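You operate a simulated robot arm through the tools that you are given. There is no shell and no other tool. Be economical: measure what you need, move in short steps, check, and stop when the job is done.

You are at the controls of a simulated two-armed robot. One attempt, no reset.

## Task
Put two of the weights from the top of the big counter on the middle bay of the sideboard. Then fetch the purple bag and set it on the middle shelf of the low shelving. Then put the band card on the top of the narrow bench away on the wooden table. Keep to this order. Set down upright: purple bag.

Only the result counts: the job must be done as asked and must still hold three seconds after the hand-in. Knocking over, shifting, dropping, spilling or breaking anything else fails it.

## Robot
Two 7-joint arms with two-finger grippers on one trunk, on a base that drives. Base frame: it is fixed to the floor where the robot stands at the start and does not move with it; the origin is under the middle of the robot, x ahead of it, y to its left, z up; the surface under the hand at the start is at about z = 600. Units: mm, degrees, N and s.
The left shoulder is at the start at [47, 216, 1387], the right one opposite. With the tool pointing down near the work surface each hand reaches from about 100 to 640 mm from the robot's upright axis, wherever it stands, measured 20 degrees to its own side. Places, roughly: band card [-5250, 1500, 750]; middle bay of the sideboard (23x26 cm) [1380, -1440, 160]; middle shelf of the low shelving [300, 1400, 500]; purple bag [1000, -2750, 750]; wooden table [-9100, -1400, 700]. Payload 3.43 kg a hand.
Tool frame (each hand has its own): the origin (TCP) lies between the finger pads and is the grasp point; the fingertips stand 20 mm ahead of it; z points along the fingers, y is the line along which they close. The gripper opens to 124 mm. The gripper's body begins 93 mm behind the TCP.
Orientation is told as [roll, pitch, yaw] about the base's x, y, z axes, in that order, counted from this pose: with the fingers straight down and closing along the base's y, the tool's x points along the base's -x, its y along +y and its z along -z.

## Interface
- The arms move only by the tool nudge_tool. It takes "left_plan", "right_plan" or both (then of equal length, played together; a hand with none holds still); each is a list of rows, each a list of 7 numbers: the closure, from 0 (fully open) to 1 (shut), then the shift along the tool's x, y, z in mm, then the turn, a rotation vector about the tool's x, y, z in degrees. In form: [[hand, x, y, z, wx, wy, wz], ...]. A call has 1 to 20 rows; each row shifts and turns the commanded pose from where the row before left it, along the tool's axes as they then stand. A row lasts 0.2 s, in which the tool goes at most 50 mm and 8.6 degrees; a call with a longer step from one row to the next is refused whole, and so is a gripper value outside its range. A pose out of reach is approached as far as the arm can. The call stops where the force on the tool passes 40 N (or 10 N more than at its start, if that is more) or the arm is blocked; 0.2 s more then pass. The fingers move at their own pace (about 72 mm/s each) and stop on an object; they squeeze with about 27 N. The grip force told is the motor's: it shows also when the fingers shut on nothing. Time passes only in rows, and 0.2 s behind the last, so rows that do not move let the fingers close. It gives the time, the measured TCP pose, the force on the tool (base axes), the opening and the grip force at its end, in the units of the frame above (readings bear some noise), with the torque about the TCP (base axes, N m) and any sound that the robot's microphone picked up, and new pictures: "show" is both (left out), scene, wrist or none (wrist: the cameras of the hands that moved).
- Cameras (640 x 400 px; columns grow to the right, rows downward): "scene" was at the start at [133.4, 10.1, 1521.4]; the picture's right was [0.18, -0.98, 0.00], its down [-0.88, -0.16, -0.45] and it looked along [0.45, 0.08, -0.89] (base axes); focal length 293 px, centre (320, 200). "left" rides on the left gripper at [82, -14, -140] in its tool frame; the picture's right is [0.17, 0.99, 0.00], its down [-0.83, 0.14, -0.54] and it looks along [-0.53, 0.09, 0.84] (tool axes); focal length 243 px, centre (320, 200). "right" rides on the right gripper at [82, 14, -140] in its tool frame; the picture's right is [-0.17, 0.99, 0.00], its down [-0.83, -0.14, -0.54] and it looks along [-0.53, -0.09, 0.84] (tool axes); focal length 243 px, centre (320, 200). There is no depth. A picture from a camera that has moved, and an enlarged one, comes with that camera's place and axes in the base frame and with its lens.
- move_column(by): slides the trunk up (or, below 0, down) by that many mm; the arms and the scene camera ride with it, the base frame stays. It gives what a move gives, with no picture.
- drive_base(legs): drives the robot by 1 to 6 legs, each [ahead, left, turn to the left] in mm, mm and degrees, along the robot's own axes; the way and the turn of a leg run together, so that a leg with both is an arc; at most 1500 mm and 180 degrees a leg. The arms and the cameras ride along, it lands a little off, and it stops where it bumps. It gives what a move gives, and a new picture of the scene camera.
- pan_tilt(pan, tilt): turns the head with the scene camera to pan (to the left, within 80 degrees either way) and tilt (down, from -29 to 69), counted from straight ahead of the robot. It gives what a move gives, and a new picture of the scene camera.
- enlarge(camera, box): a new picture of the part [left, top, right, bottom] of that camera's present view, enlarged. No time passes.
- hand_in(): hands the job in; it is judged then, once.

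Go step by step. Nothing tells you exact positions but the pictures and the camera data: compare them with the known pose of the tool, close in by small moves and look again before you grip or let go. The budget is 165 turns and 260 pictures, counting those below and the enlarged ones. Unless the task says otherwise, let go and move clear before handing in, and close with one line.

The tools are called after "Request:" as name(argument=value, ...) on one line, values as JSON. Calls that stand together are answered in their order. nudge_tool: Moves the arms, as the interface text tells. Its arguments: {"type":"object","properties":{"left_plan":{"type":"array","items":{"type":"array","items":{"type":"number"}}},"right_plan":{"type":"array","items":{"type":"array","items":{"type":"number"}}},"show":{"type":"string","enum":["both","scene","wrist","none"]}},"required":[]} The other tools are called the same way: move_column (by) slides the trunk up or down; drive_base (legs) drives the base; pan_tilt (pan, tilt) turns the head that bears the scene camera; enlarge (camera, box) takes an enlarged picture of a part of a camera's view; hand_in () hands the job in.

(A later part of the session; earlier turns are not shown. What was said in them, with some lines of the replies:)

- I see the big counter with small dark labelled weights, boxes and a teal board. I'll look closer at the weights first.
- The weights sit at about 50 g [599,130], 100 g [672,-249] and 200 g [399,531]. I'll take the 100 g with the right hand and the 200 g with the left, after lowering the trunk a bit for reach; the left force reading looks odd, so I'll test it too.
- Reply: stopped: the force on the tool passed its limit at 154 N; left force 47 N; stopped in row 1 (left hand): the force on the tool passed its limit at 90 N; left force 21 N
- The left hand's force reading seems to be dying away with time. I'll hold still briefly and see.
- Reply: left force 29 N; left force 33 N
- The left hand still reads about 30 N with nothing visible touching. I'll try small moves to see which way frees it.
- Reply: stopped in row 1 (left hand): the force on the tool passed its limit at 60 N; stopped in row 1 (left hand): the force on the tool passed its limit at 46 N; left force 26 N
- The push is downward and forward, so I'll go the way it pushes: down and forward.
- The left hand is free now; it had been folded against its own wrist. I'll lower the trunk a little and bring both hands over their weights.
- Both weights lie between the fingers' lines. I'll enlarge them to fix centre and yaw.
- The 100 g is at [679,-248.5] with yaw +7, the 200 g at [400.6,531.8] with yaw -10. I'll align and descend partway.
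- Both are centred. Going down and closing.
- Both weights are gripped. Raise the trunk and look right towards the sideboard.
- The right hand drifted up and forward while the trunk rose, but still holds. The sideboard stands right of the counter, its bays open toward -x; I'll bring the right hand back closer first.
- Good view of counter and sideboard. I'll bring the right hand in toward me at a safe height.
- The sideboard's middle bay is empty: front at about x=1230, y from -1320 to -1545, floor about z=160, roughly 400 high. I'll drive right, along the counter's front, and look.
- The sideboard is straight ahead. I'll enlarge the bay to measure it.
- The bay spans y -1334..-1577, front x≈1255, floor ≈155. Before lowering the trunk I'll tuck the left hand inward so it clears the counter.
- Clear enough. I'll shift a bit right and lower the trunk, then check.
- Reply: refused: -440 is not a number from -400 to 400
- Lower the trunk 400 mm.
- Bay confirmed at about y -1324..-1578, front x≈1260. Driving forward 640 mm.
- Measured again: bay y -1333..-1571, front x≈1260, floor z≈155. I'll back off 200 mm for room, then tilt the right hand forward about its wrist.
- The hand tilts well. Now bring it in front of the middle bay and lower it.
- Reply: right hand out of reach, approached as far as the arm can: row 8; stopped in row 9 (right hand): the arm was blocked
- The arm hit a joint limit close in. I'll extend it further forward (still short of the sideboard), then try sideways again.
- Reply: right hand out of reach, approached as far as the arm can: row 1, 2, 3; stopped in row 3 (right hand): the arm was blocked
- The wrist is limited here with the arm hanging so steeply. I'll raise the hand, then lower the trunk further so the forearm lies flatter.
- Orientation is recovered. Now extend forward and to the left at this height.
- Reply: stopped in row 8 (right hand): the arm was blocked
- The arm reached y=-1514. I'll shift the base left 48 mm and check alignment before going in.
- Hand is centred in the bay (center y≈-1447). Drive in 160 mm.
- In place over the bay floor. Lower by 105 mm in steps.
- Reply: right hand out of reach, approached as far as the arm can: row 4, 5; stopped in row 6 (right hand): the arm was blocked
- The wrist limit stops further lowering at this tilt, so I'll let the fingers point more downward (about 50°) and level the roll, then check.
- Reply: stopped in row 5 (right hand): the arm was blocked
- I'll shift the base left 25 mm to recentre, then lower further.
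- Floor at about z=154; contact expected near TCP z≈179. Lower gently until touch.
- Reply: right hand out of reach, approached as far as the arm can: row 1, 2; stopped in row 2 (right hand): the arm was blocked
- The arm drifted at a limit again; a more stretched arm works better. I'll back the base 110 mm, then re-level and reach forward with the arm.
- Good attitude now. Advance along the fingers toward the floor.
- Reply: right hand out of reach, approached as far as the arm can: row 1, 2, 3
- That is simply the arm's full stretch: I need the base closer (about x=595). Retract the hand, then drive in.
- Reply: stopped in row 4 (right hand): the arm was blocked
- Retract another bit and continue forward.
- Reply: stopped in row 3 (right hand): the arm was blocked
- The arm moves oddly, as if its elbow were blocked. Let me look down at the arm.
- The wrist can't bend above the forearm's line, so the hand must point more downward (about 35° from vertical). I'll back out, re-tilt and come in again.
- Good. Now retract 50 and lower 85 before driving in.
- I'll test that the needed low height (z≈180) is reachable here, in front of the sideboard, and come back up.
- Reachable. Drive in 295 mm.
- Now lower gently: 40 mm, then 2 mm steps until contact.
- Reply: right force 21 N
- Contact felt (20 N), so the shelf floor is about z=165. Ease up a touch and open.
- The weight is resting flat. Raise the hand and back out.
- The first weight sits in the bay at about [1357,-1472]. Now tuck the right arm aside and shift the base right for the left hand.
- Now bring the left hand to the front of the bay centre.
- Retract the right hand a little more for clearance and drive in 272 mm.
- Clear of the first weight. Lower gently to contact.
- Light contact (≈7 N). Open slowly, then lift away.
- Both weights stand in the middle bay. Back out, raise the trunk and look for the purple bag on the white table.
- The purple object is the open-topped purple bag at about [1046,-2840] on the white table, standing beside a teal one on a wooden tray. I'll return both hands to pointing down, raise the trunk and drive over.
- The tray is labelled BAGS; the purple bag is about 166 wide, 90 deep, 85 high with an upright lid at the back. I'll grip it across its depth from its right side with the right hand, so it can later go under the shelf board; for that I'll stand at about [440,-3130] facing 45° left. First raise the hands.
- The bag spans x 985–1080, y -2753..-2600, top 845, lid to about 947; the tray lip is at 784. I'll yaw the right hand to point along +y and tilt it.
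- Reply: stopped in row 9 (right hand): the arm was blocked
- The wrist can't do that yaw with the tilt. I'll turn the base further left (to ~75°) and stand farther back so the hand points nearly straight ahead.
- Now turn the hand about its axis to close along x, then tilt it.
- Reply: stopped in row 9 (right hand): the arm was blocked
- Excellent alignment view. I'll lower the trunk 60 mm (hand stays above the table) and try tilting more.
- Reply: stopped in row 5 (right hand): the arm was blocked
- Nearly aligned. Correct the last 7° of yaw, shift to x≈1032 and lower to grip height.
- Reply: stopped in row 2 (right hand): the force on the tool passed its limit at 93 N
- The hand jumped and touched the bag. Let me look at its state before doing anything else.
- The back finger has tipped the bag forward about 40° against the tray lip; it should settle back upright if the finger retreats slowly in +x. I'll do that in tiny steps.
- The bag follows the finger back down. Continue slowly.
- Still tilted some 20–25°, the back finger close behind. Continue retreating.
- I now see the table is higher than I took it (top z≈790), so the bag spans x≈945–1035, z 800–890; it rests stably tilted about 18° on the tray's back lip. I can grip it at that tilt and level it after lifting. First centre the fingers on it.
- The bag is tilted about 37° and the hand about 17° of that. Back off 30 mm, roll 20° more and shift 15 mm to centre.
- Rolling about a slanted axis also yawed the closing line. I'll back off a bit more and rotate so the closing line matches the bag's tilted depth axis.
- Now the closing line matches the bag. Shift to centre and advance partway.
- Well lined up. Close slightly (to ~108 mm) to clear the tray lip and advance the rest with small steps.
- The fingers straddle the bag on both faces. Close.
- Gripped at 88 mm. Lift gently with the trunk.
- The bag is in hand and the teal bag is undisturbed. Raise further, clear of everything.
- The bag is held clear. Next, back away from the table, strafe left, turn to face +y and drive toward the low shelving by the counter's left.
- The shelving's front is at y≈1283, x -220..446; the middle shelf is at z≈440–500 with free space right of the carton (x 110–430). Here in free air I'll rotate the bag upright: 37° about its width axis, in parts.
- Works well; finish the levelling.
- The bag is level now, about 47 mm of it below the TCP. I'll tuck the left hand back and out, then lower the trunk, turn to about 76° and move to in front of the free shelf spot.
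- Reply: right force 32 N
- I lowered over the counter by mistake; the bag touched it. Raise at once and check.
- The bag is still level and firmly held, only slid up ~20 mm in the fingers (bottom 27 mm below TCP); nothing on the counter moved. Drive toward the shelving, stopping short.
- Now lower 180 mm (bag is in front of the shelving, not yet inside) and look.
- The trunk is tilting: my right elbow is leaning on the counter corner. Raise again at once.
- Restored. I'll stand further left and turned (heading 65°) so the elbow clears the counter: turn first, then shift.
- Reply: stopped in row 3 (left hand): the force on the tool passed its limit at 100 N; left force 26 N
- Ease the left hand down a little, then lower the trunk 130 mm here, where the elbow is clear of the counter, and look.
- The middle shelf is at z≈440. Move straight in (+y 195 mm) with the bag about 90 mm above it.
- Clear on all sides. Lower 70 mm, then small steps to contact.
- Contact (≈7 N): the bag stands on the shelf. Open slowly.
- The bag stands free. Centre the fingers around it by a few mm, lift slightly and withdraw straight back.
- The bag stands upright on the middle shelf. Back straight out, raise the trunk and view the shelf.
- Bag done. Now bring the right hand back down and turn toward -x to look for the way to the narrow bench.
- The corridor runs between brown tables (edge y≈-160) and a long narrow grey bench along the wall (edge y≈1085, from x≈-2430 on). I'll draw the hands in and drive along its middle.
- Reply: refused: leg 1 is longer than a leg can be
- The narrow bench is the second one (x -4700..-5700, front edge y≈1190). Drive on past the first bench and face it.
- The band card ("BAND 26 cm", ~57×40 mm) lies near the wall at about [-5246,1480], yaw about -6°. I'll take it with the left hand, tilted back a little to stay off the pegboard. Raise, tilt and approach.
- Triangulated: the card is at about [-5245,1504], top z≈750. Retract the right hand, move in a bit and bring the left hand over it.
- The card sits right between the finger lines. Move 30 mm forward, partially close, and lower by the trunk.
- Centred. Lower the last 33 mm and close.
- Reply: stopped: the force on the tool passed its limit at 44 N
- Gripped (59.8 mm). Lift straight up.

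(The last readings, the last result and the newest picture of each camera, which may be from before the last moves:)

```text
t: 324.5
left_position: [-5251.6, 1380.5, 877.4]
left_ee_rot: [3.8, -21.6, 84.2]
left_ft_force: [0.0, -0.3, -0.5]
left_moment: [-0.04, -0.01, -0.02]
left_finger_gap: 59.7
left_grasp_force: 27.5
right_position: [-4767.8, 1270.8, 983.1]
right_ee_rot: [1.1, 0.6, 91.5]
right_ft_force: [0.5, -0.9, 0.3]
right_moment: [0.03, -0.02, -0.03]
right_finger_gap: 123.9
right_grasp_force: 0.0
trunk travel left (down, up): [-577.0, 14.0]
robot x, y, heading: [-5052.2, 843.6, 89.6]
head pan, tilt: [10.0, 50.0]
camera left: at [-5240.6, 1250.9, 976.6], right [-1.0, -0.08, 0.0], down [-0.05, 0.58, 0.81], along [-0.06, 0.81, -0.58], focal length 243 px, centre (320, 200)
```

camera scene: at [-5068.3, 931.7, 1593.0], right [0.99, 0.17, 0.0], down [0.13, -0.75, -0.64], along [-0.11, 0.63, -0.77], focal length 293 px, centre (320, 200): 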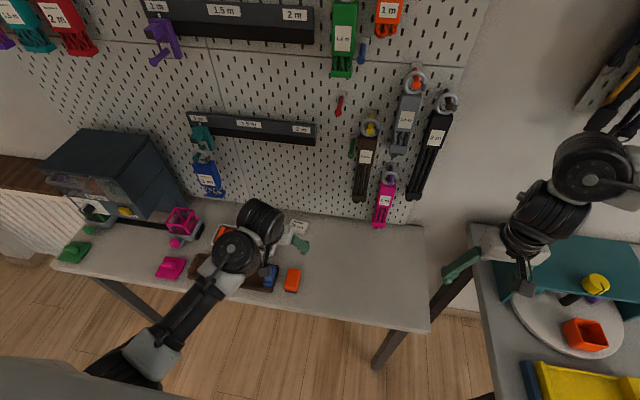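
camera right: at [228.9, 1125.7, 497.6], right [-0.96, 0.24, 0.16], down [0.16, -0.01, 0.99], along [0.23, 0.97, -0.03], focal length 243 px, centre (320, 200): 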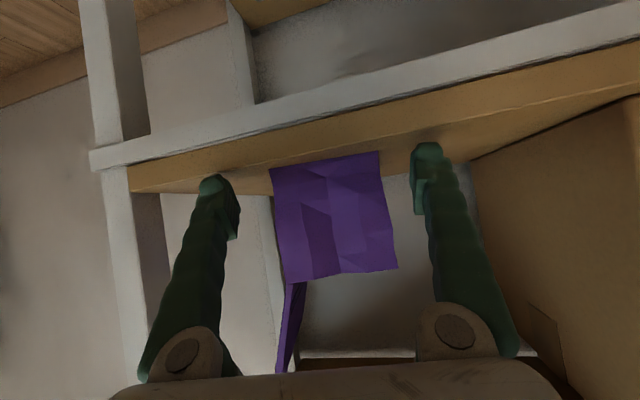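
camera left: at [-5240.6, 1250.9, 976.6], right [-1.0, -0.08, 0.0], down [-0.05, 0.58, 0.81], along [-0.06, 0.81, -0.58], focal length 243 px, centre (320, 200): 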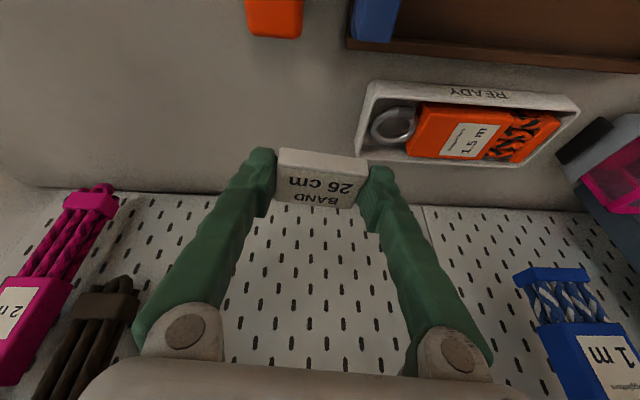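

The card is in hand. Back away from the bench, turn to face -x and look at the doorway toward the wooden table.

Request:
drive_base(legs=[[-420, 0, 0], [0, 0, 90]])

Request:
pan_tilt(pan=15, tilt=20)

```text
t: 332.9
left_position: [-5592.5, 209.1, 879.0]
left_ee_rot: [3.8, -21.5, 175.1]
left_ft_force: [-0.4, 0.0, -0.2]
left_moment: [0.0, 0.02, -0.03]
left_finger_gap: 60.0
left_grasp_force: 26.6
right_position: [-5487.5, 693.8, 982.8]
right_ee_rot: [1.1, 0.7, -177.5]
right_ft_force: [0.1, -0.2, -0.4]
right_moment: [0.02, 0.01, 0.0]
right_finger_gap: 124.0
right_grasp_force: 0.0
trunk travel left (down, up): [-577.0, 14.0]
robot x, y, heading: [-5059.7, 415.2, -179.3]
head pan, tilt: [10.0, 50.0]
camera scene: at [-5160.1, 398.7, 1586.0], right [-0.19, 0.98, 0.0], down [0.75, 0.14, -0.64], along [-0.63, -0.12, -0.77], focal length 293 px, centre (320, 200)
```

scene: 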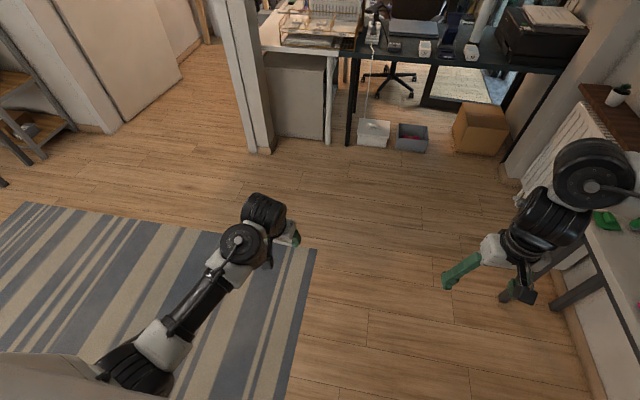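

```text
t: 333.9
left_position: [-5590.9, 209.8, 878.1]
left_ee_rot: [3.8, -21.6, 175.2]
left_ft_force: [0.1, 0.0, -0.5]
left_moment: [-0.01, 0.01, -0.04]
left_finger_gap: 59.5
left_grasp_force: 27.3
right_position: [-5488.2, 694.2, 983.3]
right_ee_rot: [1.1, 0.6, -177.6]
right_ft_force: [0.3, 0.4, 0.1]
right_moment: [-0.01, 0.01, 0.0]
right_finger_gap: 123.8
right_grasp_force: 0.1
trunk travel left (down, up): [-577.0, 14.0]
robot x, y, heading: [-5056.0, 414.2, -179.1]
head pan, tilt: [15.0, 20.0]
camera scene: at [-5174.1, 387.8, 1631.5], right [-0.27, 0.96, 0.0], down [0.33, 0.09, -0.94], along [-0.9, -0.25, -0.34], focal length 293 px, centre (320, 200)
```

scene: 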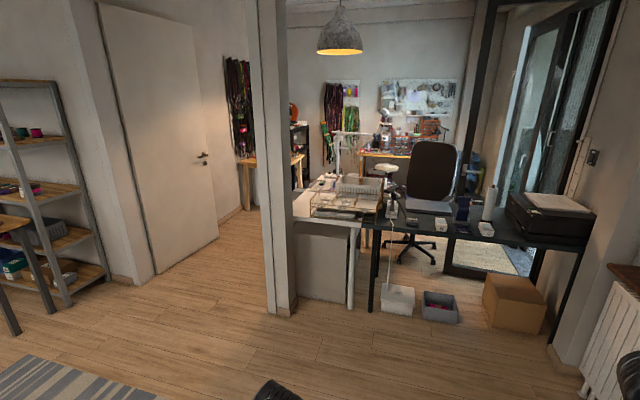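

The doorway lies at about x≈-6950, y from -1560 (open door leaf) to -513; the wooden table is beyond. I'll shift to y≈-1030 and look through it.

Request:
drive_base(legs=[[350, 0, -0.7], [0, 1440, 0]])

Request:
pan_tilt(pan=0, tilt=20)

```text
t: 355.9
left_position: [-5894.4, -1281.7, 878.3]
left_ee_rot: [3.8, -21.6, 176.7]
left_ft_force: [-0.1, 0.3, -0.1]
left_moment: [-0.06, 0.01, 0.02]
left_finger_gap: 59.8
left_grasp_force: 27.0
right_position: [-5804.5, -793.0, 983.3]
right_ee_rot: [1.1, 0.6, -176.0]
right_ft_force: [-0.3, 0.2, 0.0]
right_moment: [-0.01, 0.0, 0.02]
right_finger_gap: 123.9
right_grasp_force: 0.0
trunk travel left (down, up): [-577.0, 14.0]
robot x, y, heading: [-5365.6, -1060.0, -178.0]
head pan, tilt: [15.0, 20.0]
camera scene: at [-5481.4, -1091.0, 1631.6], right [-0.3, 0.96, 0.0], down [0.33, 0.1, -0.94], along [-0.9, -0.28, -0.34], focal length 293 px, centre (320, 200)
```

scene: 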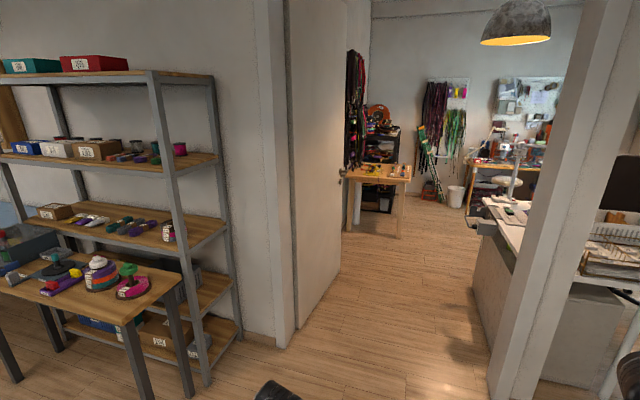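

```text
t: 356.7
left_position: [-5895.1, -1281.6, 879.1]
left_ee_rot: [3.7, -21.5, 176.7]
left_ft_force: [-1.0, -1.0, 0.0]
left_moment: [-0.03, 0.0, 0.0]
left_finger_gap: 59.5
left_grasp_force: 27.0
right_position: [-5803.6, -792.7, 983.0]
right_ee_rot: [1.2, 0.6, -176.1]
right_ft_force: [0.3, 0.0, 0.3]
right_moment: [-0.02, 0.0, 0.03]
right_finger_gap: 124.0
right_grasp_force: 0.0
trunk travel left (down, up): [-577.0, 14.0]
robot x, y, heading: [-5368.4, -1056.7, -177.9]
head pan, tilt: [0.0, 20.0]
camera scene: at [-5485.5, -1067.2, 1631.6], right [-0.04, 1.0, 0.0], down [0.34, 0.01, -0.94], along [-0.94, -0.04, -0.34], focal length 293 px, centre (320, 200)
```

scene: 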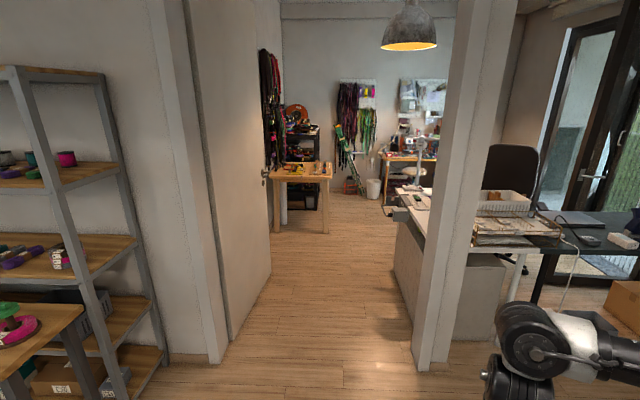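

The passage is y -1580..-610; I'm about centred. Drive through in two parts.

Request:
drive_base(legs=[[0, 35, -2], [1200, 0, 0]])

```text
t: 365.0
left_position: [-7113.7, -1298.3, 878.0]
left_ee_rot: [3.8, -21.7, 174.6]
left_ft_force: [-0.4, 0.1, -0.1]
left_moment: [0.01, 0.0, 0.01]
left_finger_gap: 59.5
left_grasp_force: 27.4
right_position: [-7004.8, -815.2, 984.0]
right_ee_rot: [1.2, 0.8, -178.2]
right_ft_force: [-0.3, -0.5, -1.0]
right_moment: [-0.02, -0.02, -0.01]
right_finger_gap: 124.1
right_grasp_force: 0.1
trunk travel left (down, up): [-577.0, 14.0]
robot x, y, heading: [-6579.2, -1095.6, -180.1]
head pan, tilt: [0.0, 20.0]
camera scene: at [-6696.4, -1100.7, 1631.7], right [0.0, 1.0, 0.0], down [0.34, 0.0, -0.94], along [-0.94, 0.0, -0.34], focal length 293 px, centre (320, 200)
```

scene: 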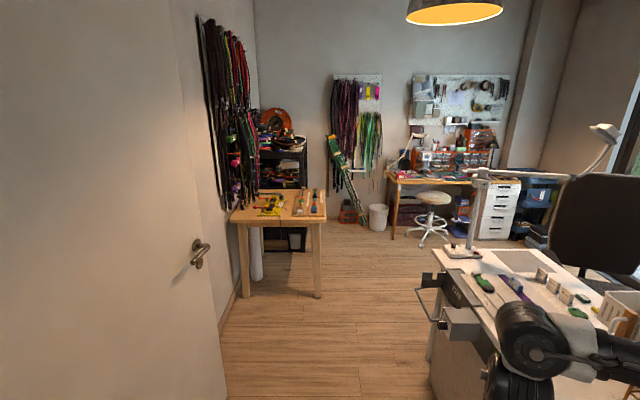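

Request:
drive_base(legs=[[1100, 0, 0]])

Request:
pan_tilt(pan=8, tilt=35)

```text
t: 372.1
left_position: [-8238.1, -1284.2, 877.0]
left_ee_rot: [3.7, -21.7, 173.7]
left_ft_force: [-0.1, 0.0, -0.2]
left_moment: [-0.02, -0.03, 0.01]
left_finger_gap: 59.6
left_grasp_force: 27.2
right_position: [-8122.4, -800.8, 983.4]
right_ee_rot: [1.1, 0.8, -179.1]
right_ft_force: [-0.1, 0.5, 0.2]
right_moment: [0.0, -0.02, 0.0]
right_finger_gap: 123.7
right_grasp_force: 0.1
trunk travel left (down, up): [-577.0, 14.0]
robot x, y, heading: [-7702.6, -1093.5, 179.1]
head pan, tilt: [0.0, 20.0]
camera scene: at [-7818.7, -1091.8, 1631.7], right [0.01, 1.0, 0.0], down [0.34, 0.0, -0.94], along [-0.94, 0.01, -0.34], focal length 293 px, centre (320, 200)
```

scene: 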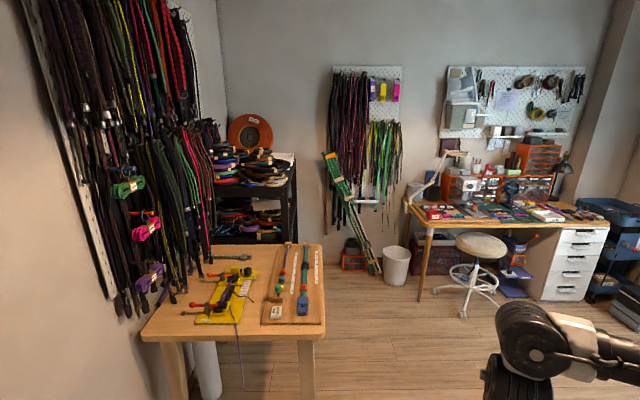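

```text
t: 372.9
left_position: [-8239.0, -1283.4, 877.4]
left_ee_rot: [3.8, -21.6, 173.8]
left_ft_force: [-0.1, 0.1, -1.5]
left_moment: [0.0, -0.03, -0.01]
left_finger_gap: 59.6
left_grasp_force: 26.7
right_position: [-8122.5, -801.2, 983.6]
right_ee_rot: [1.0, 0.6, -179.1]
right_ft_force: [-0.6, 0.0, 0.8]
right_moment: [-0.03, 0.01, 0.01]
right_finger_gap: 123.7
right_grasp_force: 0.1
trunk travel left (down, up): [-577.0, 14.0]
robot x, y, heading: [-7702.5, -1091.3, 179.2]
head pan, tilt: [8.0, 35.0]
camera scene: at [-7813.5, -1104.1, 1607.8], right [-0.12, 0.99, 0.0], down [0.57, 0.07, -0.82], along [-0.81, -0.1, -0.57], focal length 293 px, centre (320, 200)
```

scene: 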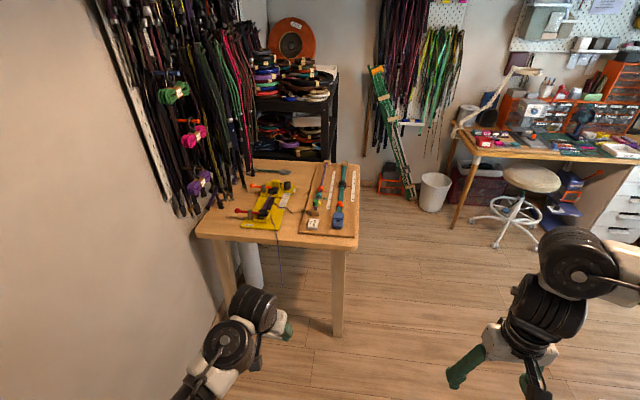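

Request:
enlarge(camera="scene", box=[185, 140, 375, 260])

```text
3.33 times, centred on (280, 200) of scene
camera zoom: at [-7813.5, -1104.1, 1607.8], right [-0.12, 0.99, 0.0], down [0.57, 0.07, -0.82], along [-0.81, -0.1, -0.57], focal length 976 px, centre (453, 200)
```

zoom: 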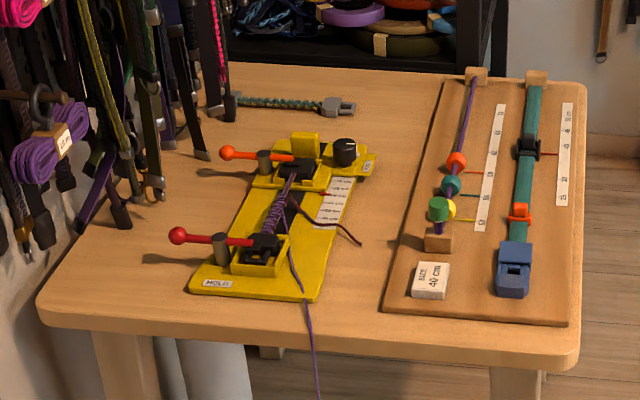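

The wooden table holds a yellow clamp, a board and a strap; a free spot is at the front between clamp and board, about [-8803,-1375]. Drive closer and look with the wrist camera.

Request:
drive_base(legs=[[440, 0, 0.8], [0, 90, 0]])

Request:
pan_tilt(pan=10, tilt=50)

Request:
enlarge(camera="left", box=[0, 0, 640, 400])

```text
t: 377.5
left_position: [-8668.3, -1383.9, 878.8]
left_ee_rot: [3.8, -21.6, 174.7]
left_ft_force: [0.4, 0.1, 0.4]
left_moment: [-0.01, -0.01, -0.02]
left_finger_gap: 59.7
left_grasp_force: 26.9
right_position: [-8562.4, -898.9, 983.4]
right_ee_rot: [1.2, 0.8, -178.0]
right_ft_force: [0.6, 0.3, -0.4]
right_moment: [-0.04, -0.01, 0.0]
right_finger_gap: 123.6
right_grasp_force: 0.0
trunk travel left (down, up): [-577.0, 14.0]
robot x, y, heading: [-8136.3, -1180.9, -179.7]
head pan, tilt: [8.0, 35.0]
camera scene: at [-8247.3, -1195.7, 1607.8], right [-0.14, 0.99, 0.0], down [0.57, 0.08, -0.82], along [-0.81, -0.12, -0.57], focal length 293 px, centre (320, 200)
```

scene: 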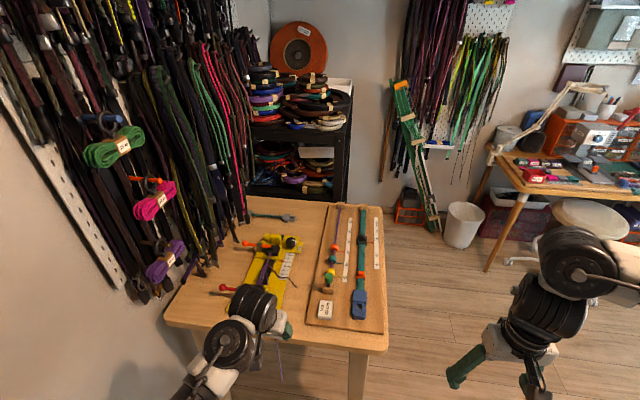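

```text
t: 378.3
left_position: [-8668.7, -1384.0, 877.5]
left_ee_rot: [3.8, -21.5, 174.8]
left_ft_force: [0.4, 0.0, -0.9]
left_moment: [-0.01, -0.01, 0.0]
left_finger_gap: 59.4
left_grasp_force: 27.2
right_position: [-8561.3, -901.2, 983.9]
right_ee_rot: [1.1, 0.7, -178.0]
right_ft_force: [0.0, 0.2, 0.3]
right_moment: [0.01, 0.0, -0.02]
right_finger_gap: 123.9
right_grasp_force: 0.0
trunk travel left (down, up): [-577.0, 14.0]
robot x, y, heading: [-8135.3, -1181.9, -179.5]
head pan, tilt: [10.0, 50.0]
camera scene: at [-8235.9, -1197.7, 1586.1], right [-0.18, 0.98, 0.0], down [0.75, 0.14, -0.64], along [-0.63, -0.11, -0.77], focal length 293 px, centre (320, 200)
```

scene: 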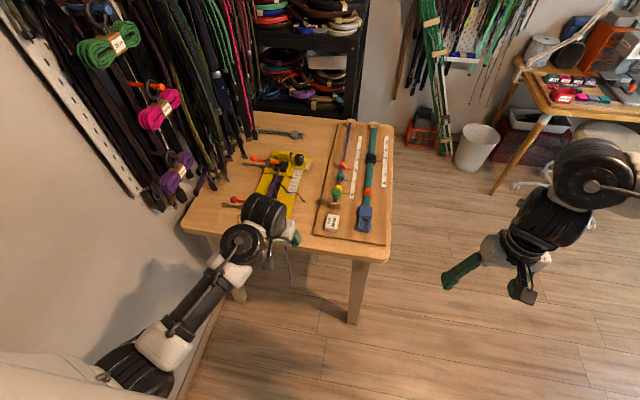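

```text
1.00 times, centred on (320, 200) of left (not enlarged: the box is as wide or as high as the picture)
camera zoom: at [-8538.8, -1372.5, 976.7], right [0.09, -1.0, 0.0], down [-0.58, -0.05, 0.81], along [-0.81, -0.07, -0.58], focal length 243 px, centre (320, 200)
```

zoom: 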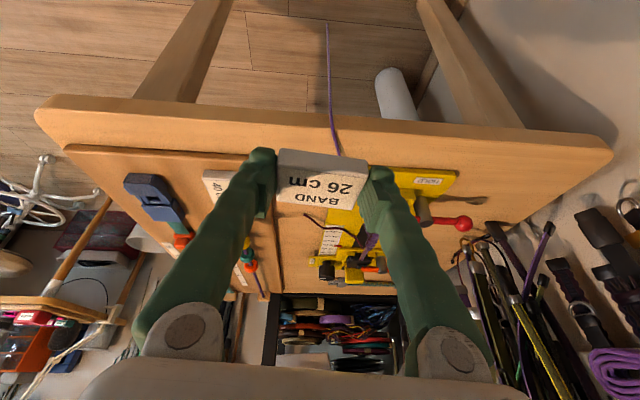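

From the wrist view: table front edge x≈-8745, clamp plate starts x≈-8820, and a purple thread crosses the edge near y≈-1409. I'll use the free strip in front of the clamp at about [-8782,-1525].

Request:
drive_base(legs=[[0, 141, 0], [104, 0, 0]])

Request:
move_column(by=-90)

Request:
enlarge(camera="left", box=[0, 0, 640, 400])

```text
t: 381.7
left_position: [-8768.9, -1522.7, 878.5]
left_ee_rot: [3.8, -21.7, 174.7]
left_ft_force: [-0.7, -0.2, 0.0]
left_moment: [0.0, 0.04, -0.01]
left_finger_gap: 59.5
left_grasp_force: 27.1
right_position: [-8660.9, -1038.9, 983.8]
right_ee_rot: [1.0, 0.6, -178.1]
right_ft_force: [0.1, -0.3, -0.2]
right_moment: [-0.03, 0.01, -0.01]
right_finger_gap: 124.1
right_grasp_force: 0.0
trunk travel left (down, up): [-577.0, 14.0]
robot x, y, heading: [-8233.2, -1318.1, -179.3]
head pan, tilt: [10.0, 50.0]
camera scene: at [-8334.5, -1336.6, 1586.2], right [-0.18, 0.98, 0.0], down [0.75, 0.14, -0.64], along [-0.63, -0.11, -0.77], focal length 293 px, centre (320, 200)
```

scene: 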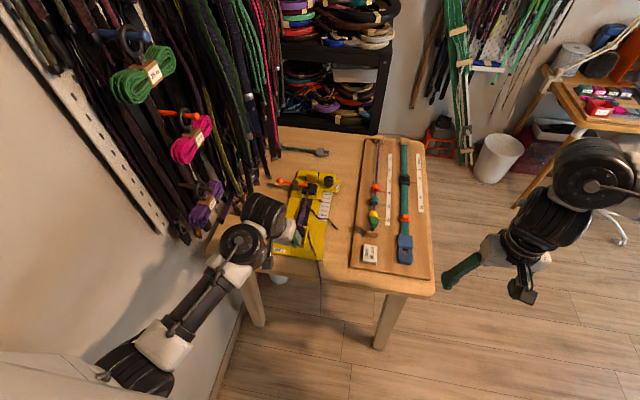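

```text
t: 382.9
left_position: [-8770.3, -1521.5, 788.6]
left_ee_rot: [3.8, -21.7, 174.6]
left_ft_force: [-0.8, 0.0, -0.8]
left_moment: [0.01, -0.05, -0.03]
left_finger_gap: 59.6
left_grasp_force: 27.3
right_position: [-8663.3, -1038.6, 894.0]
right_ee_rot: [1.0, 0.6, -178.1]
right_ft_force: [-0.1, 0.2, -0.3]
right_moment: [-0.03, 0.0, -0.02]
right_finger_gap: 124.2
right_grasp_force: 0.0
trunk travel left (down, up): [-487.0, 104.0]
robot x, y, heading: [-8240.1, -1322.3, -179.9]
head pan, tilt: [10.0, 50.0]
```

```text
1.00 times, centred on (320, 200) of left (not enlarged: the box is as wide or as high as the picture)
camera zoom: at [-8640.1, -1510.5, 887.0], right [0.09, -1.0, 0.0], down [-0.58, -0.05, 0.82], along [-0.81, -0.07, -0.58], focal length 243 px, centre (320, 200)
```

zoom: 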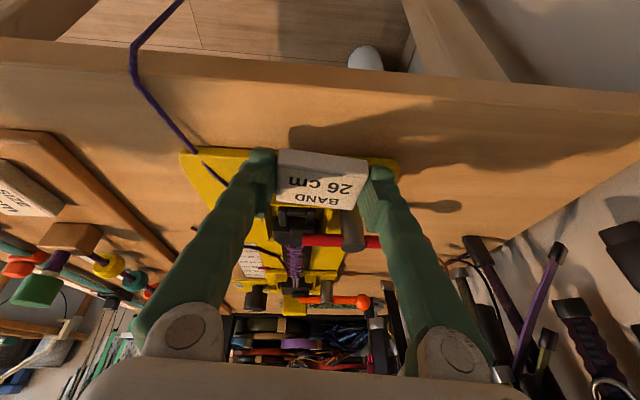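

Landing spot projects midway between the table's front edge and the clamp plate. Lower 52 mm, then in small steps to contact.

Request:
move_column(by=-52)

Request:
enlarge(camera="left", box=[160, 60, 480, 260])

```text
t: 383.4
left_position: [-8768.9, -1522.3, 770.5]
left_ee_rot: [3.5, -22.1, 174.8]
left_ft_force: [17.7, -3.5, 23.4]
left_moment: [0.44, -0.04, -0.27]
left_finger_gap: 59.8
left_grasp_force: 26.6
right_position: [-8658.6, -1039.6, 868.1]
right_ee_rot: [1.1, 1.1, -178.0]
right_ft_force: [-1.1, 0.5, -0.4]
right_moment: [-0.03, -0.04, 0.02]
right_finger_gap: 124.2
right_grasp_force: 0.1
trunk travel left (down, up): [-464.0, 127.0]
robot x, y, heading: [-8232.4, -1323.5, -179.7]
head pan, tilt: [10.0, 50.0]
stopped: the force on the tool passed its limit at 82 N (the readings are from after the stop); the commanded pose is now the measured one
```

```text
2.00 times, centred on (320, 160) of left
camera zoom: at [-8638.4, -1510.9, 867.3], right [0.09, -1.0, -0.01], down [-0.57, -0.06, 0.82], along [-0.82, -0.07, -0.57], focal length 485 px, centre (320, 280)
```

zoom: 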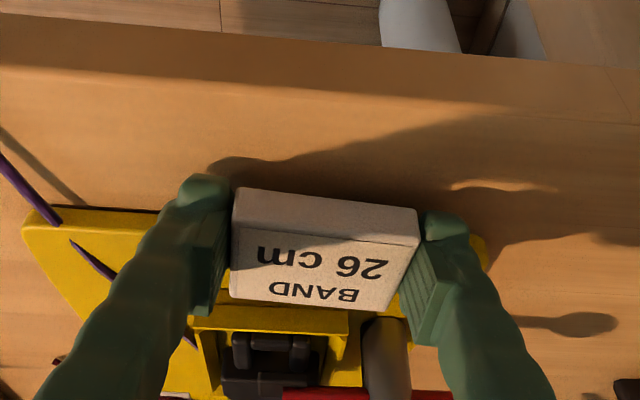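

Touched earlier than expected: the table is higher (~745), which also means the clamp plate is nearer than I took it. Raise and check nothing moved.

Request:
move_column(by=45)

Request:
enlarge(camera="left", box=[0, 0, 640, 400])

Request:
enlarge(camera="scene", box=[200, 120, 440, 300])

```text
t: 384.3
left_position: [-8770.3, -1522.5, 813.0]
left_ee_rot: [3.4, -22.0, 174.9]
left_ft_force: [0.6, 0.0, -0.6]
left_moment: [-0.03, 0.01, 0.01]
left_finger_gap: 59.8
left_grasp_force: 26.4
right_position: [-8660.1, -1038.5, 911.7]
right_ee_rot: [1.1, 1.3, -178.0]
right_ft_force: [0.1, 0.9, -0.4]
right_moment: [-0.02, 0.01, -0.02]
right_finger_gap: 124.0
right_grasp_force: 0.0
trunk travel left (down, up): [-509.0, 82.0]
robot x, y, heading: [-8233.5, -1321.8, -179.8]
head pan, tilt: [10.0, 50.0]
```

```text
1.00 times, centred on (320, 200) of left (not enlarged: the box is as wide or as high as the picture)
camera zoom: at [-8640.1, -1511.1, 910.1], right [0.09, -1.0, -0.01], down [-0.57, -0.05, 0.82], along [-0.81, -0.07, -0.58], focal length 243 px, centre (320, 200)
```

zoom: 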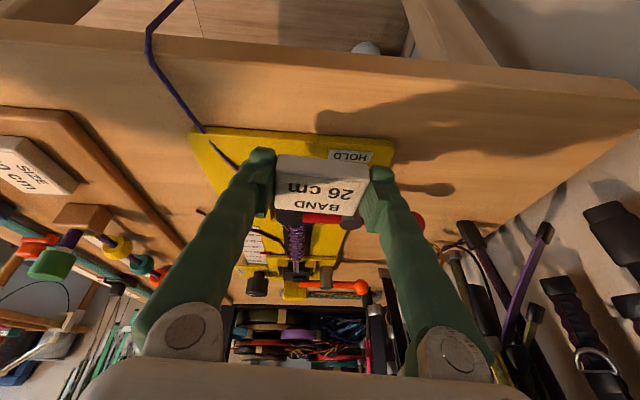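

```text
2.22 times, centred on (320, 210) of scene
camera zoom: at [-8401.5, -1336.9, 1507.7], right [-0.18, 0.98, 0.0], down [0.75, 0.14, -0.64], along [-0.63, -0.11, -0.77], focal length 650 px, centre (320, 178)
```

zoom: 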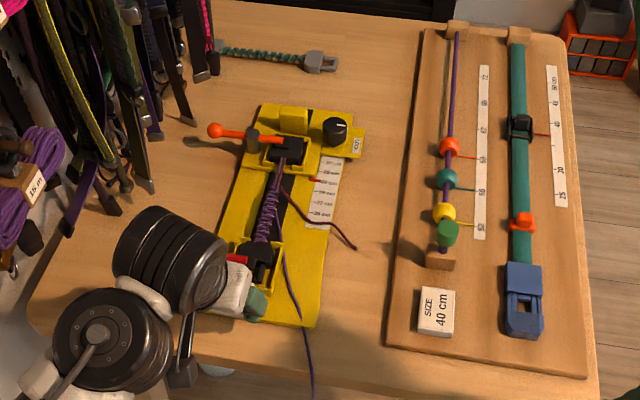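

The table is at about z=740; the strip ahead of the clamp is too narrow. The front-left area (about [-8757,-1655]) is free and wider. Raise, shift there and look again.

Request:
move_column(by=60)

Request:
drive_base(legs=[[-20, 0, 0], [0, 128, 0]])

Request:
enlarge(camera="left", box=[0, 0, 640, 400])

```text
t: 385.3
left_position: [-8769.8, -1521.7, 872.6]
left_ee_rot: [3.4, -21.9, 174.8]
left_ft_force: [0.1, 0.0, 0.0]
left_moment: [-0.02, 0.0, 0.0]
left_finger_gap: 59.9
left_grasp_force: 27.3
right_position: [-8659.7, -1039.0, 971.1]
right_ee_rot: [1.1, 1.3, -178.0]
right_ft_force: [0.2, -0.7, -0.6]
right_moment: [-0.03, 0.0, -0.03]
right_finger_gap: 123.8
right_grasp_force: 0.1
trunk travel left (down, up): [-569.0, 22.0]
robot x, y, heading: [-8235.8, -1318.0, -179.8]
head pan, tilt: [10.0, 50.0]
```

```text
t: 387.9
left_position: [-8750.0, -1630.2, 874.9]
left_ee_rot: [3.2, -22.1, 175.1]
left_ft_force: [-0.2, 0.2, -0.3]
left_moment: [-0.01, 0.0, 0.0]
left_finger_gap: 60.0
left_grasp_force: 27.1
right_position: [-8640.3, -1153.9, 974.1]
right_ee_rot: [1.3, 1.1, -178.1]
right_ft_force: [0.4, 0.2, 0.6]
right_moment: [0.02, 0.02, -0.01]
right_finger_gap: 124.0
right_grasp_force: 0.0
trunk travel left (down, up): [-569.0, 22.0]
robot x, y, heading: [-8214.5, -1441.4, -180.1]
head pan, tilt: [10.0, 50.0]
stopped in leg 2: the robot was blocked; the commanded pose is now the measured one
camera scene: at [-8326.9, -1449.0, 1578.1], right [-0.18, 0.98, 0.0], down [0.75, 0.13, -0.64], along [-0.63, -0.12, -0.77], focal length 293 px, centre (320, 200)
```

scene: 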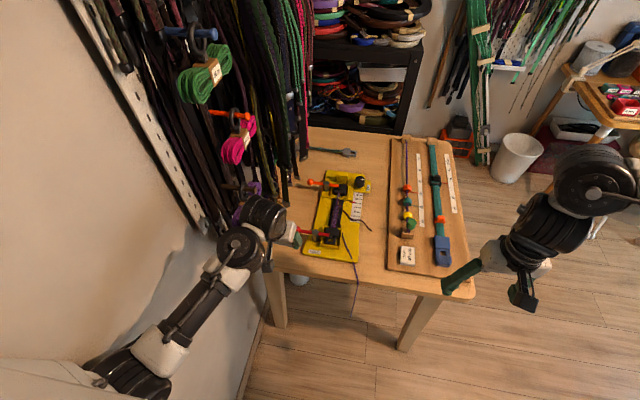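

```text
1.00 times, centred on (320, 200) of left (not enlarged: the box is as wide or as high as the picture)
camera zoom: at [-8620.8, -1620.9, 972.9], right [0.09, -1.0, -0.01], down [-0.57, -0.06, 0.82], along [-0.82, -0.07, -0.57], focal length 243 px, centre (320, 200)
```

zoom: 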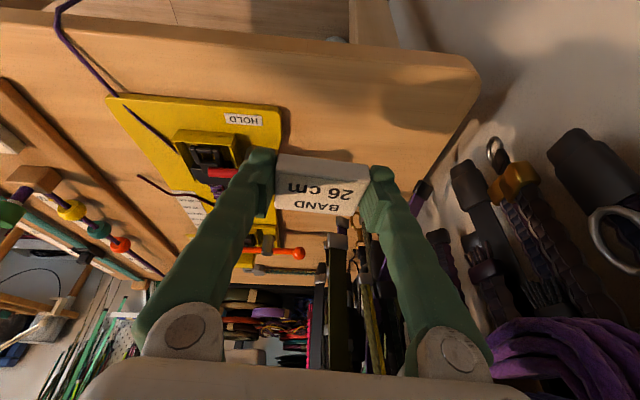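

The base touched something on its left (likely the elbow near the wall), so I'll ease right 20 mm and do the last sideways bit with the arm.

Request:
drive_base(legs=[[0, -20, 0]])

Request:
nudge_tool(left_plan=[[1, 0, 13, 0, 0, 0, 0], [1, 0, 13, 0, 0, 0, 0], [1, 0, 12, 0, 0, 0, 0], [1, 0, 0, 0, 0, 0, 0]], show="both")

```text
t: 388.9
left_position: [-8750.7, -1618.4, 874.1]
left_ee_rot: [3.1, -22.1, 175.2]
left_ft_force: [-0.1, -1.1, -0.8]
left_moment: [0.03, 0.02, 0.0]
left_finger_gap: 59.9
left_grasp_force: 27.2
right_position: [-8640.7, -1138.1, 972.9]
right_ee_rot: [1.0, 1.1, -177.8]
right_ft_force: [0.1, 0.3, -0.1]
right_moment: [0.05, 0.0, -0.03]
right_finger_gap: 123.9
right_grasp_force: 0.1
trunk travel left (down, up): [-569.0, 22.0]
robot x, y, heading: [-8214.4, -1417.8, -179.6]
head pan, tilt: [10.0, 50.0]
camera scene: at [-8326.6, -1435.8, 1578.0], right [-0.18, 0.98, 0.0], down [0.75, 0.14, -0.64], along [-0.63, -0.11, -0.77], focal length 293 px, centre (320, 200)
```

scene: 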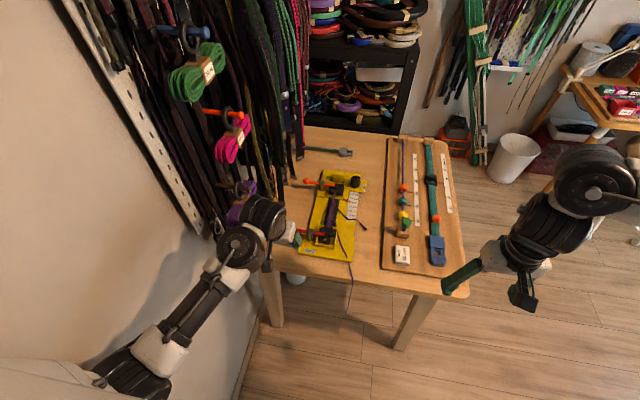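

```text
t: 389.9
left_position: [-8753.3, -1652.4, 875.6]
left_ee_rot: [3.0, -22.1, 175.1]
left_ft_force: [0.0, 0.2, 0.5]
left_moment: [0.0, 0.01, 0.0]
left_finger_gap: 59.8
left_grasp_force: 27.2
right_position: [-8640.3, -1136.3, 973.0]
right_ee_rot: [1.2, 1.1, -177.9]
right_ft_force: [-0.3, 0.7, 0.4]
right_moment: [-0.03, 0.0, 0.01]
right_finger_gap: 123.9
right_grasp_force: 0.1
trunk travel left (down, up): [-569.0, 22.0]
robot x, y, heading: [-8215.3, -1417.4, -179.6]
head pan, tilt: [10.0, 50.0]
camera scene: at [-8326.7, -1433.6, 1578.0], right [-0.18, 0.98, 0.0], down [0.75, 0.14, -0.64], along [-0.63, -0.11, -0.77], focal length 293 px, centre (320, 200)
camera left: at [-8622.8, -1643.2, 973.7], right [0.09, -1.0, -0.01], down [-0.57, -0.06, 0.82], along [-0.82, -0.07, -0.57], focal length 243 px, centre (320, 200)
```

scene: 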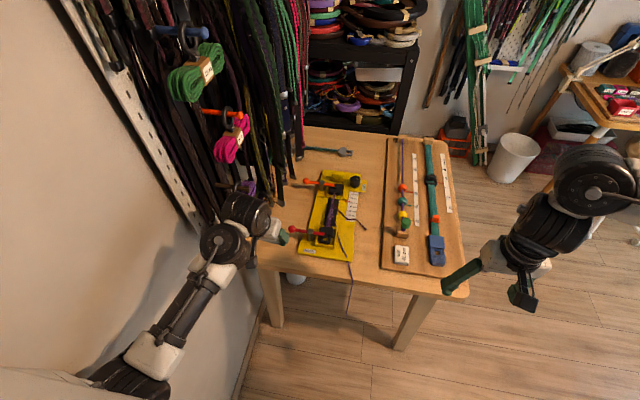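
left: 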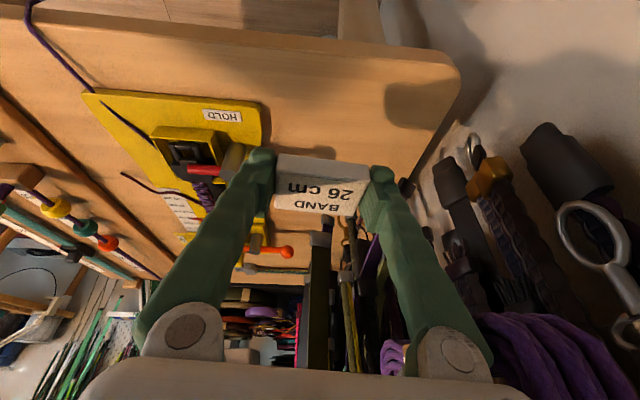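

Clear landing area now below. Lower 85 mm and re-check.

Request:
move_column(by=-85)

Request:
enlarge(camera="left", box=[0, 0, 640, 400])

```text
t: 391.1
left_position: [-8753.2, -1654.1, 791.8]
left_ee_rot: [3.0, -22.3, 175.0]
left_ft_force: [0.1, 0.7, 0.0]
left_moment: [-0.01, -0.01, 0.0]
left_finger_gap: 60.0
left_grasp_force: 26.9
right_position: [-8641.5, -1137.2, 887.5]
right_ee_rot: [1.2, 1.1, -178.0]
right_ft_force: [-0.7, -0.2, 1.3]
right_moment: [0.02, -0.02, 0.0]
right_finger_gap: 124.3
right_grasp_force: 0.0
trunk travel left (down, up): [-484.0, 107.0]
robot x, y, heading: [-8214.1, -1419.8, -179.7]
head pan, tilt: [10.0, 50.0]
```

```text
1.00 times, centred on (320, 200) of left (not enlarged: the box is as wide or as high as the picture)
camera zoom: at [-8623.1, -1642.8, 889.4], right [0.09, -1.0, -0.01], down [-0.57, -0.06, 0.82], along [-0.82, -0.07, -0.57], focal length 243 px, centre (320, 200)
```

zoom: 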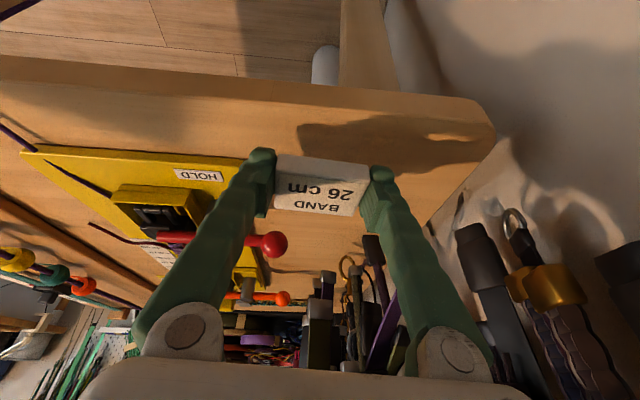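

Good. Lower 20 mm, then fine steps.

Request:
move_column(by=-20)

Request:
nudge_tool(left_plan=[[1, 0.8, 0, 1.9, 0, 0, 0], [1, 0.8, 0, 1.9, 0, 0, 0], [1, 0, 0, 0, 0, 0, 0]], show="none")

```text
t: 391.7
left_position: [-8754.2, -1653.2, 770.9]
left_ee_rot: [3.1, -22.2, 175.2]
left_ft_force: [-1.3, 0.2, 0.1]
left_moment: [-0.01, 0.01, 0.0]
left_finger_gap: 59.8
left_grasp_force: 26.7
right_position: [-8641.5, -1136.3, 866.0]
right_ee_rot: [1.2, 1.1, -178.0]
right_ft_force: [0.1, -0.1, -0.3]
right_moment: [0.01, 0.03, -0.01]
right_finger_gap: 123.9
right_grasp_force: 0.1
trunk travel left (down, up): [-464.0, 127.0]
robot x, y, heading: [-8214.4, -1418.3, -179.9]
head pan, tilt: [10.0, 50.0]
```

```text
t: 392.5
left_position: [-8753.1, -1651.6, 766.9]
left_ee_rot: [3.1, -22.1, 175.2]
left_ft_force: [-0.6, -0.7, 0.8]
left_moment: [-0.02, 0.0, -0.01]
left_finger_gap: 59.8
left_grasp_force: 26.9
right_position: [-8641.9, -1135.7, 867.5]
right_ee_rot: [1.1, 1.1, -177.8]
right_ft_force: [0.7, 0.6, -0.2]
right_moment: [0.0, 0.01, 0.01]
right_finger_gap: 123.9
right_grasp_force: 0.1
trunk travel left (down, up): [-464.0, 127.0]
robot x, y, heading: [-8215.5, -1414.4, -179.5]
head pan, tilt: [10.0, 50.0]
```

Request:
nudge_tool(left_plan=[[1, 0.8, 0, 1.9, 0, 0, 0], [1, 0.8, 0, 1.9, 0, 0, 0], [1, 0, 0, 0, 0, 0, 0]], show="wrist")

```text
t: 393.3
left_position: [-8752.5, -1652.7, 763.9]
left_ee_rot: [3.1, -22.3, 175.3]
left_ft_force: [0.4, 0.0, 10.2]
left_moment: [0.34, -0.06, -0.07]
left_finger_gap: 59.8
left_grasp_force: 26.8
right_position: [-8639.8, -1136.1, 868.7]
right_ee_rot: [1.2, 1.1, -177.9]
right_ft_force: [0.9, 0.1, 1.2]
right_moment: [0.01, -0.01, -0.02]
right_finger_gap: 124.1
right_grasp_force: 0.1
trunk travel left (down, up): [-464.0, 127.0]
robot x, y, heading: [-8214.8, -1418.2, -179.4]
head pan, tilt: [10.0, 50.0]
camera left: at [-8622.4, -1642.7, 861.6], right [0.09, -1.0, -0.01], down [-0.57, -0.06, 0.82], along [-0.82, -0.07, -0.57], focal length 243 px, centre (320, 200)
```

left: 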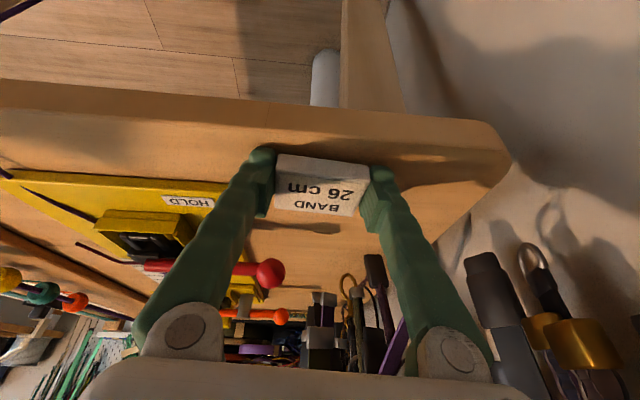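

Contact (10 N): the card rests on the table. Open just enough and lift straight up.

Request:
nudge_tool(left_plan=[[0.5, -0.4, 0, -1, 0, 0, 0], [0.45, 0, 0, 0, 0, 0, 0], [0.4, 0, 0, 0, 0, 0, 0], [0.4, 0, 0, 0, 0, 0, 0], [0.4, 0, 0, 0, 0, 0, 0]], show="wrist")

```text
t: 394.5
left_position: [-8751.9, -1654.3, 764.8]
left_ee_rot: [3.1, -22.3, 175.3]
left_ft_force: [-0.8, -8.3, 11.0]
left_moment: [0.21, -0.06, 0.0]
left_finger_gap: 69.5
left_grasp_force: 0.1
right_position: [-8639.6, -1137.3, 867.9]
right_ee_rot: [1.2, 1.1, -177.9]
right_ft_force: [0.6, 0.1, -1.1]
right_moment: [0.0, -0.02, -0.03]
right_finger_gap: 124.0
right_grasp_force: 0.1
trunk travel left (down, up): [-464.0, 127.0]
robot x, y, heading: [-8217.0, -1416.1, -180.0]
head pan, tilt: [10.0, 50.0]
camera left: at [-8622.3, -1643.8, 862.0], right [0.09, -1.0, -0.01], down [-0.57, -0.06, 0.82], along [-0.82, -0.07, -0.57], focal length 243 px, centre (320, 200)
```

left: 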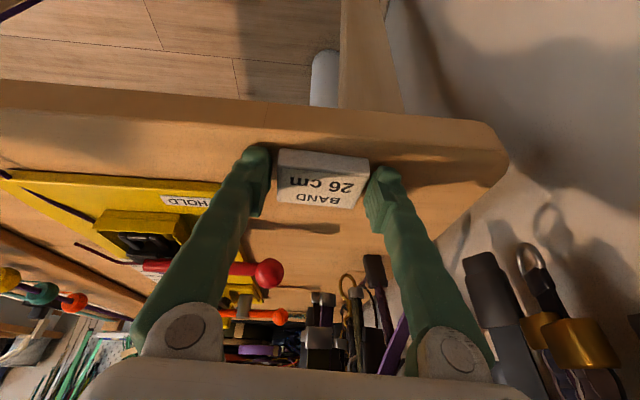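

The card is free; one finger lightly touches something as it opens, so I'll narrow a touch and lift straight up.

Request:
nudge_tool(left_plan=[[0.46, 0, 0, 0, 0, 0, 0], [0.46, 0, 0, 0, 0, 0, 0], [0.46, -3.7, 0, -9.3, 0, 0, 0], [0.46, -7.5, 0, -18.5, 0, 0, 0], [0.46, -11, 0, -28, 0, 0, 0], [0.46, 0, 0, 0, 0, 0, 0]], show="wrist")

```text
t: 395.9
left_position: [-8751.9, -1650.8, 823.2]
left_ee_rot: [3.1, -22.1, 175.1]
left_ft_force: [0.9, -0.6, 0.3]
left_moment: [-0.03, 0.02, 0.03]
left_finger_gap: 66.8
left_grasp_force: 0.0
right_position: [-8640.2, -1137.0, 868.3]
right_ee_rot: [1.1, 1.0, -177.9]
right_ft_force: [-0.2, 0.6, -0.3]
right_moment: [-0.04, 0.03, -0.03]
right_finger_gap: 124.2
right_grasp_force: 0.0
trunk travel left (down, up): [-464.0, 127.0]
robot x, y, heading: [-8215.0, -1417.2, -179.4]
head pan, tilt: [10.0, 50.0]
camera left: at [-8622.0, -1640.8, 921.0], right [0.09, -1.0, -0.01], down [-0.57, -0.06, 0.82], along [-0.82, -0.07, -0.57], focal length 243 px, centre (320, 200)
```

left: 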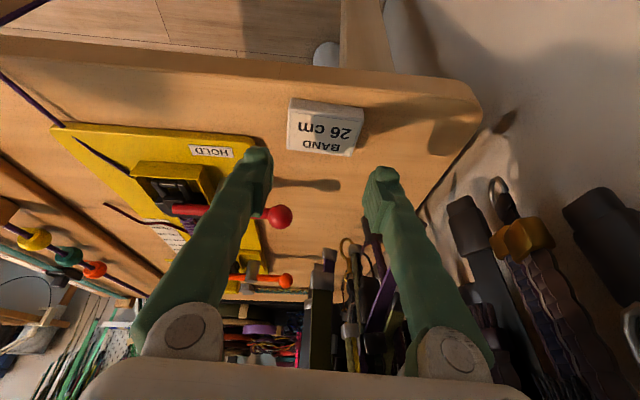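

The card lies flat on the table, free of everything. Raise, back away and take a last look.

Request:
move_column(by=90)

Request:
drive_base(legs=[[-300, -60, 0]])

Request:
enlarge(camera="scene", box=[200, 60, 440, 240])

```text
t: 397.2
left_position: [-8752.7, -1649.6, 912.5]
left_ee_rot: [3.1, -22.0, 175.2]
left_ft_force: [0.7, -0.6, -0.3]
left_moment: [0.0, 0.03, -0.04]
left_finger_gap: 67.1
left_grasp_force: 0.1
right_position: [-8639.7, -1136.1, 957.4]
right_ee_rot: [1.1, 1.2, -177.9]
right_ft_force: [0.7, 1.1, 0.6]
right_moment: [0.02, -0.01, 0.01]
right_finger_gap: 123.9
right_grasp_force: 0.0
trunk travel left (down, up): [-554.0, 37.0]
robot x, y, heading: [-8218.4, -1418.0, -179.8]
head pan, tilt: [10.0, 50.0]
```

```text
t: 399.4
left_position: [-8527.9, -1591.3, 915.5]
left_ee_rot: [3.1, -22.2, 175.3]
left_ft_force: [0.5, 0.2, -0.3]
left_moment: [-0.02, 0.03, -0.03]
left_finger_gap: 67.1
left_grasp_force: 0.2
right_position: [-8417.9, -1077.7, 958.2]
right_ee_rot: [1.2, 1.1, -177.9]
right_ft_force: [0.1, -0.9, -0.8]
right_moment: [-0.01, 0.01, 0.02]
right_finger_gap: 124.1
right_grasp_force: 0.1
trunk travel left (down, up): [-554.0, 37.0]
robot x, y, heading: [-7993.5, -1356.7, -179.9]
head pan, tilt: [10.0, 50.0]
stopped in leg 1: the robot was blocked; the commanded pose is now the measured one
camera scene: at [-8119.4, -1374.0, 1561.7], right [-0.18, 0.98, 0.0], down [0.75, 0.14, -0.64], along [-0.63, -0.11, -0.77], focal length 293 px, centre (320, 200)
```

scene: 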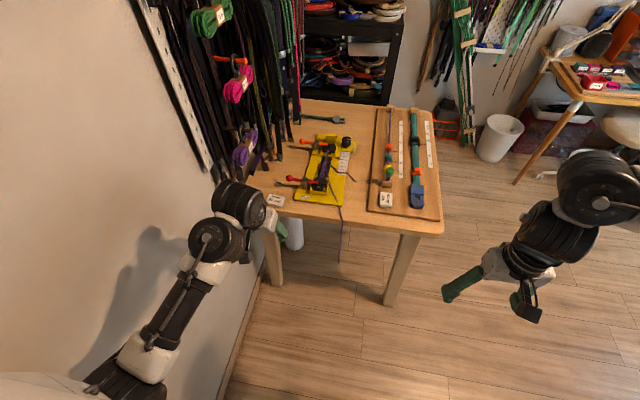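

```text
2.22 times, centred on (320, 150) of scene
camera zoom: at [-8119.4, -1374.0, 1561.7], right [-0.18, 0.98, 0.0], down [0.75, 0.14, -0.64], along [-0.63, -0.11, -0.77], focal length 650 px, centre (320, 311)
```

zoom: 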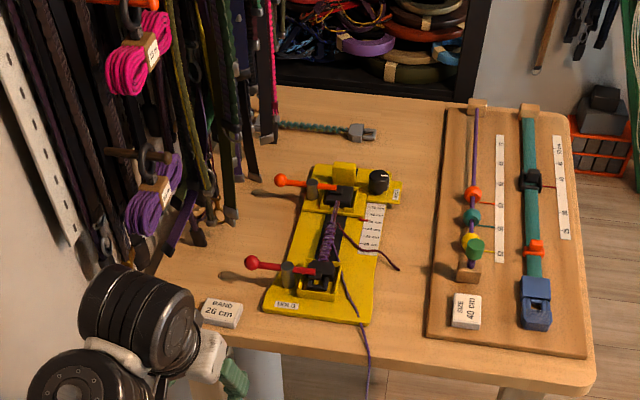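

All looks in place: the card on the table, clamp and board unmoved. The base only touched the door leaf behind me; I'll ease off it and hand in.

Request:
drive_base(legs=[[25, -60, 0]])

Request:
hand_in()

```text
t: 400.9
left_position: [-8554.9, -1532.6, 913.8]
left_ee_rot: [3.1, -22.0, 175.2]
left_ft_force: [0.0, -0.8, 0.4]
left_moment: [0.02, -0.02, -0.02]
left_finger_gap: 66.8
left_grasp_force: 0.1
right_position: [-8442.5, -1019.6, 958.0]
right_ee_rot: [1.2, 1.1, -177.9]
right_ft_force: [-0.4, -0.4, 0.4]
right_moment: [0.01, 0.02, -0.02]
right_finger_gap: 124.1
right_grasp_force: 0.0
trunk travel left (down, up): [-554.0, 37.0]
robot x, y, heading: [-8013.8, -1300.3, -179.6]
head pan, tilt: [10.0, 50.0]
camera scene: at [-8144.9, -1316.1, 1561.6], right [-0.18, 0.98, 0.0], down [0.75, 0.14, -0.64], along [-0.63, -0.11, -0.77], focal length 293 px, centre (320, 200)
```

scene: 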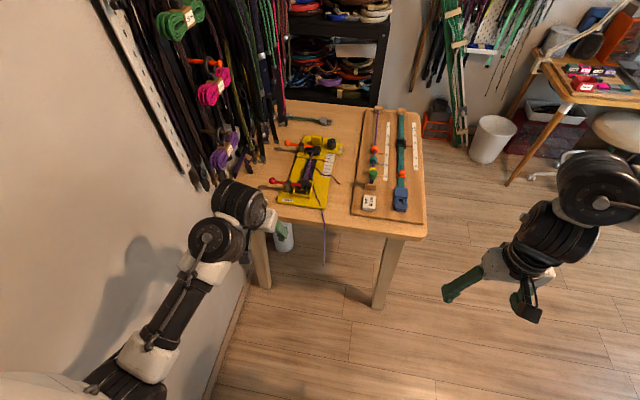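

```text
The job is handed in.
```

The job is handed in, in the order asked: two weights (100 g and 200 g) in the sideboard's middle bay, the purple bag upright on the middle shelf of the low shelving, and the band card on the wooden table; I bumped the bag, counter, card and clamp, a wall and a door leaf on the way, but saw nothing else left moved.
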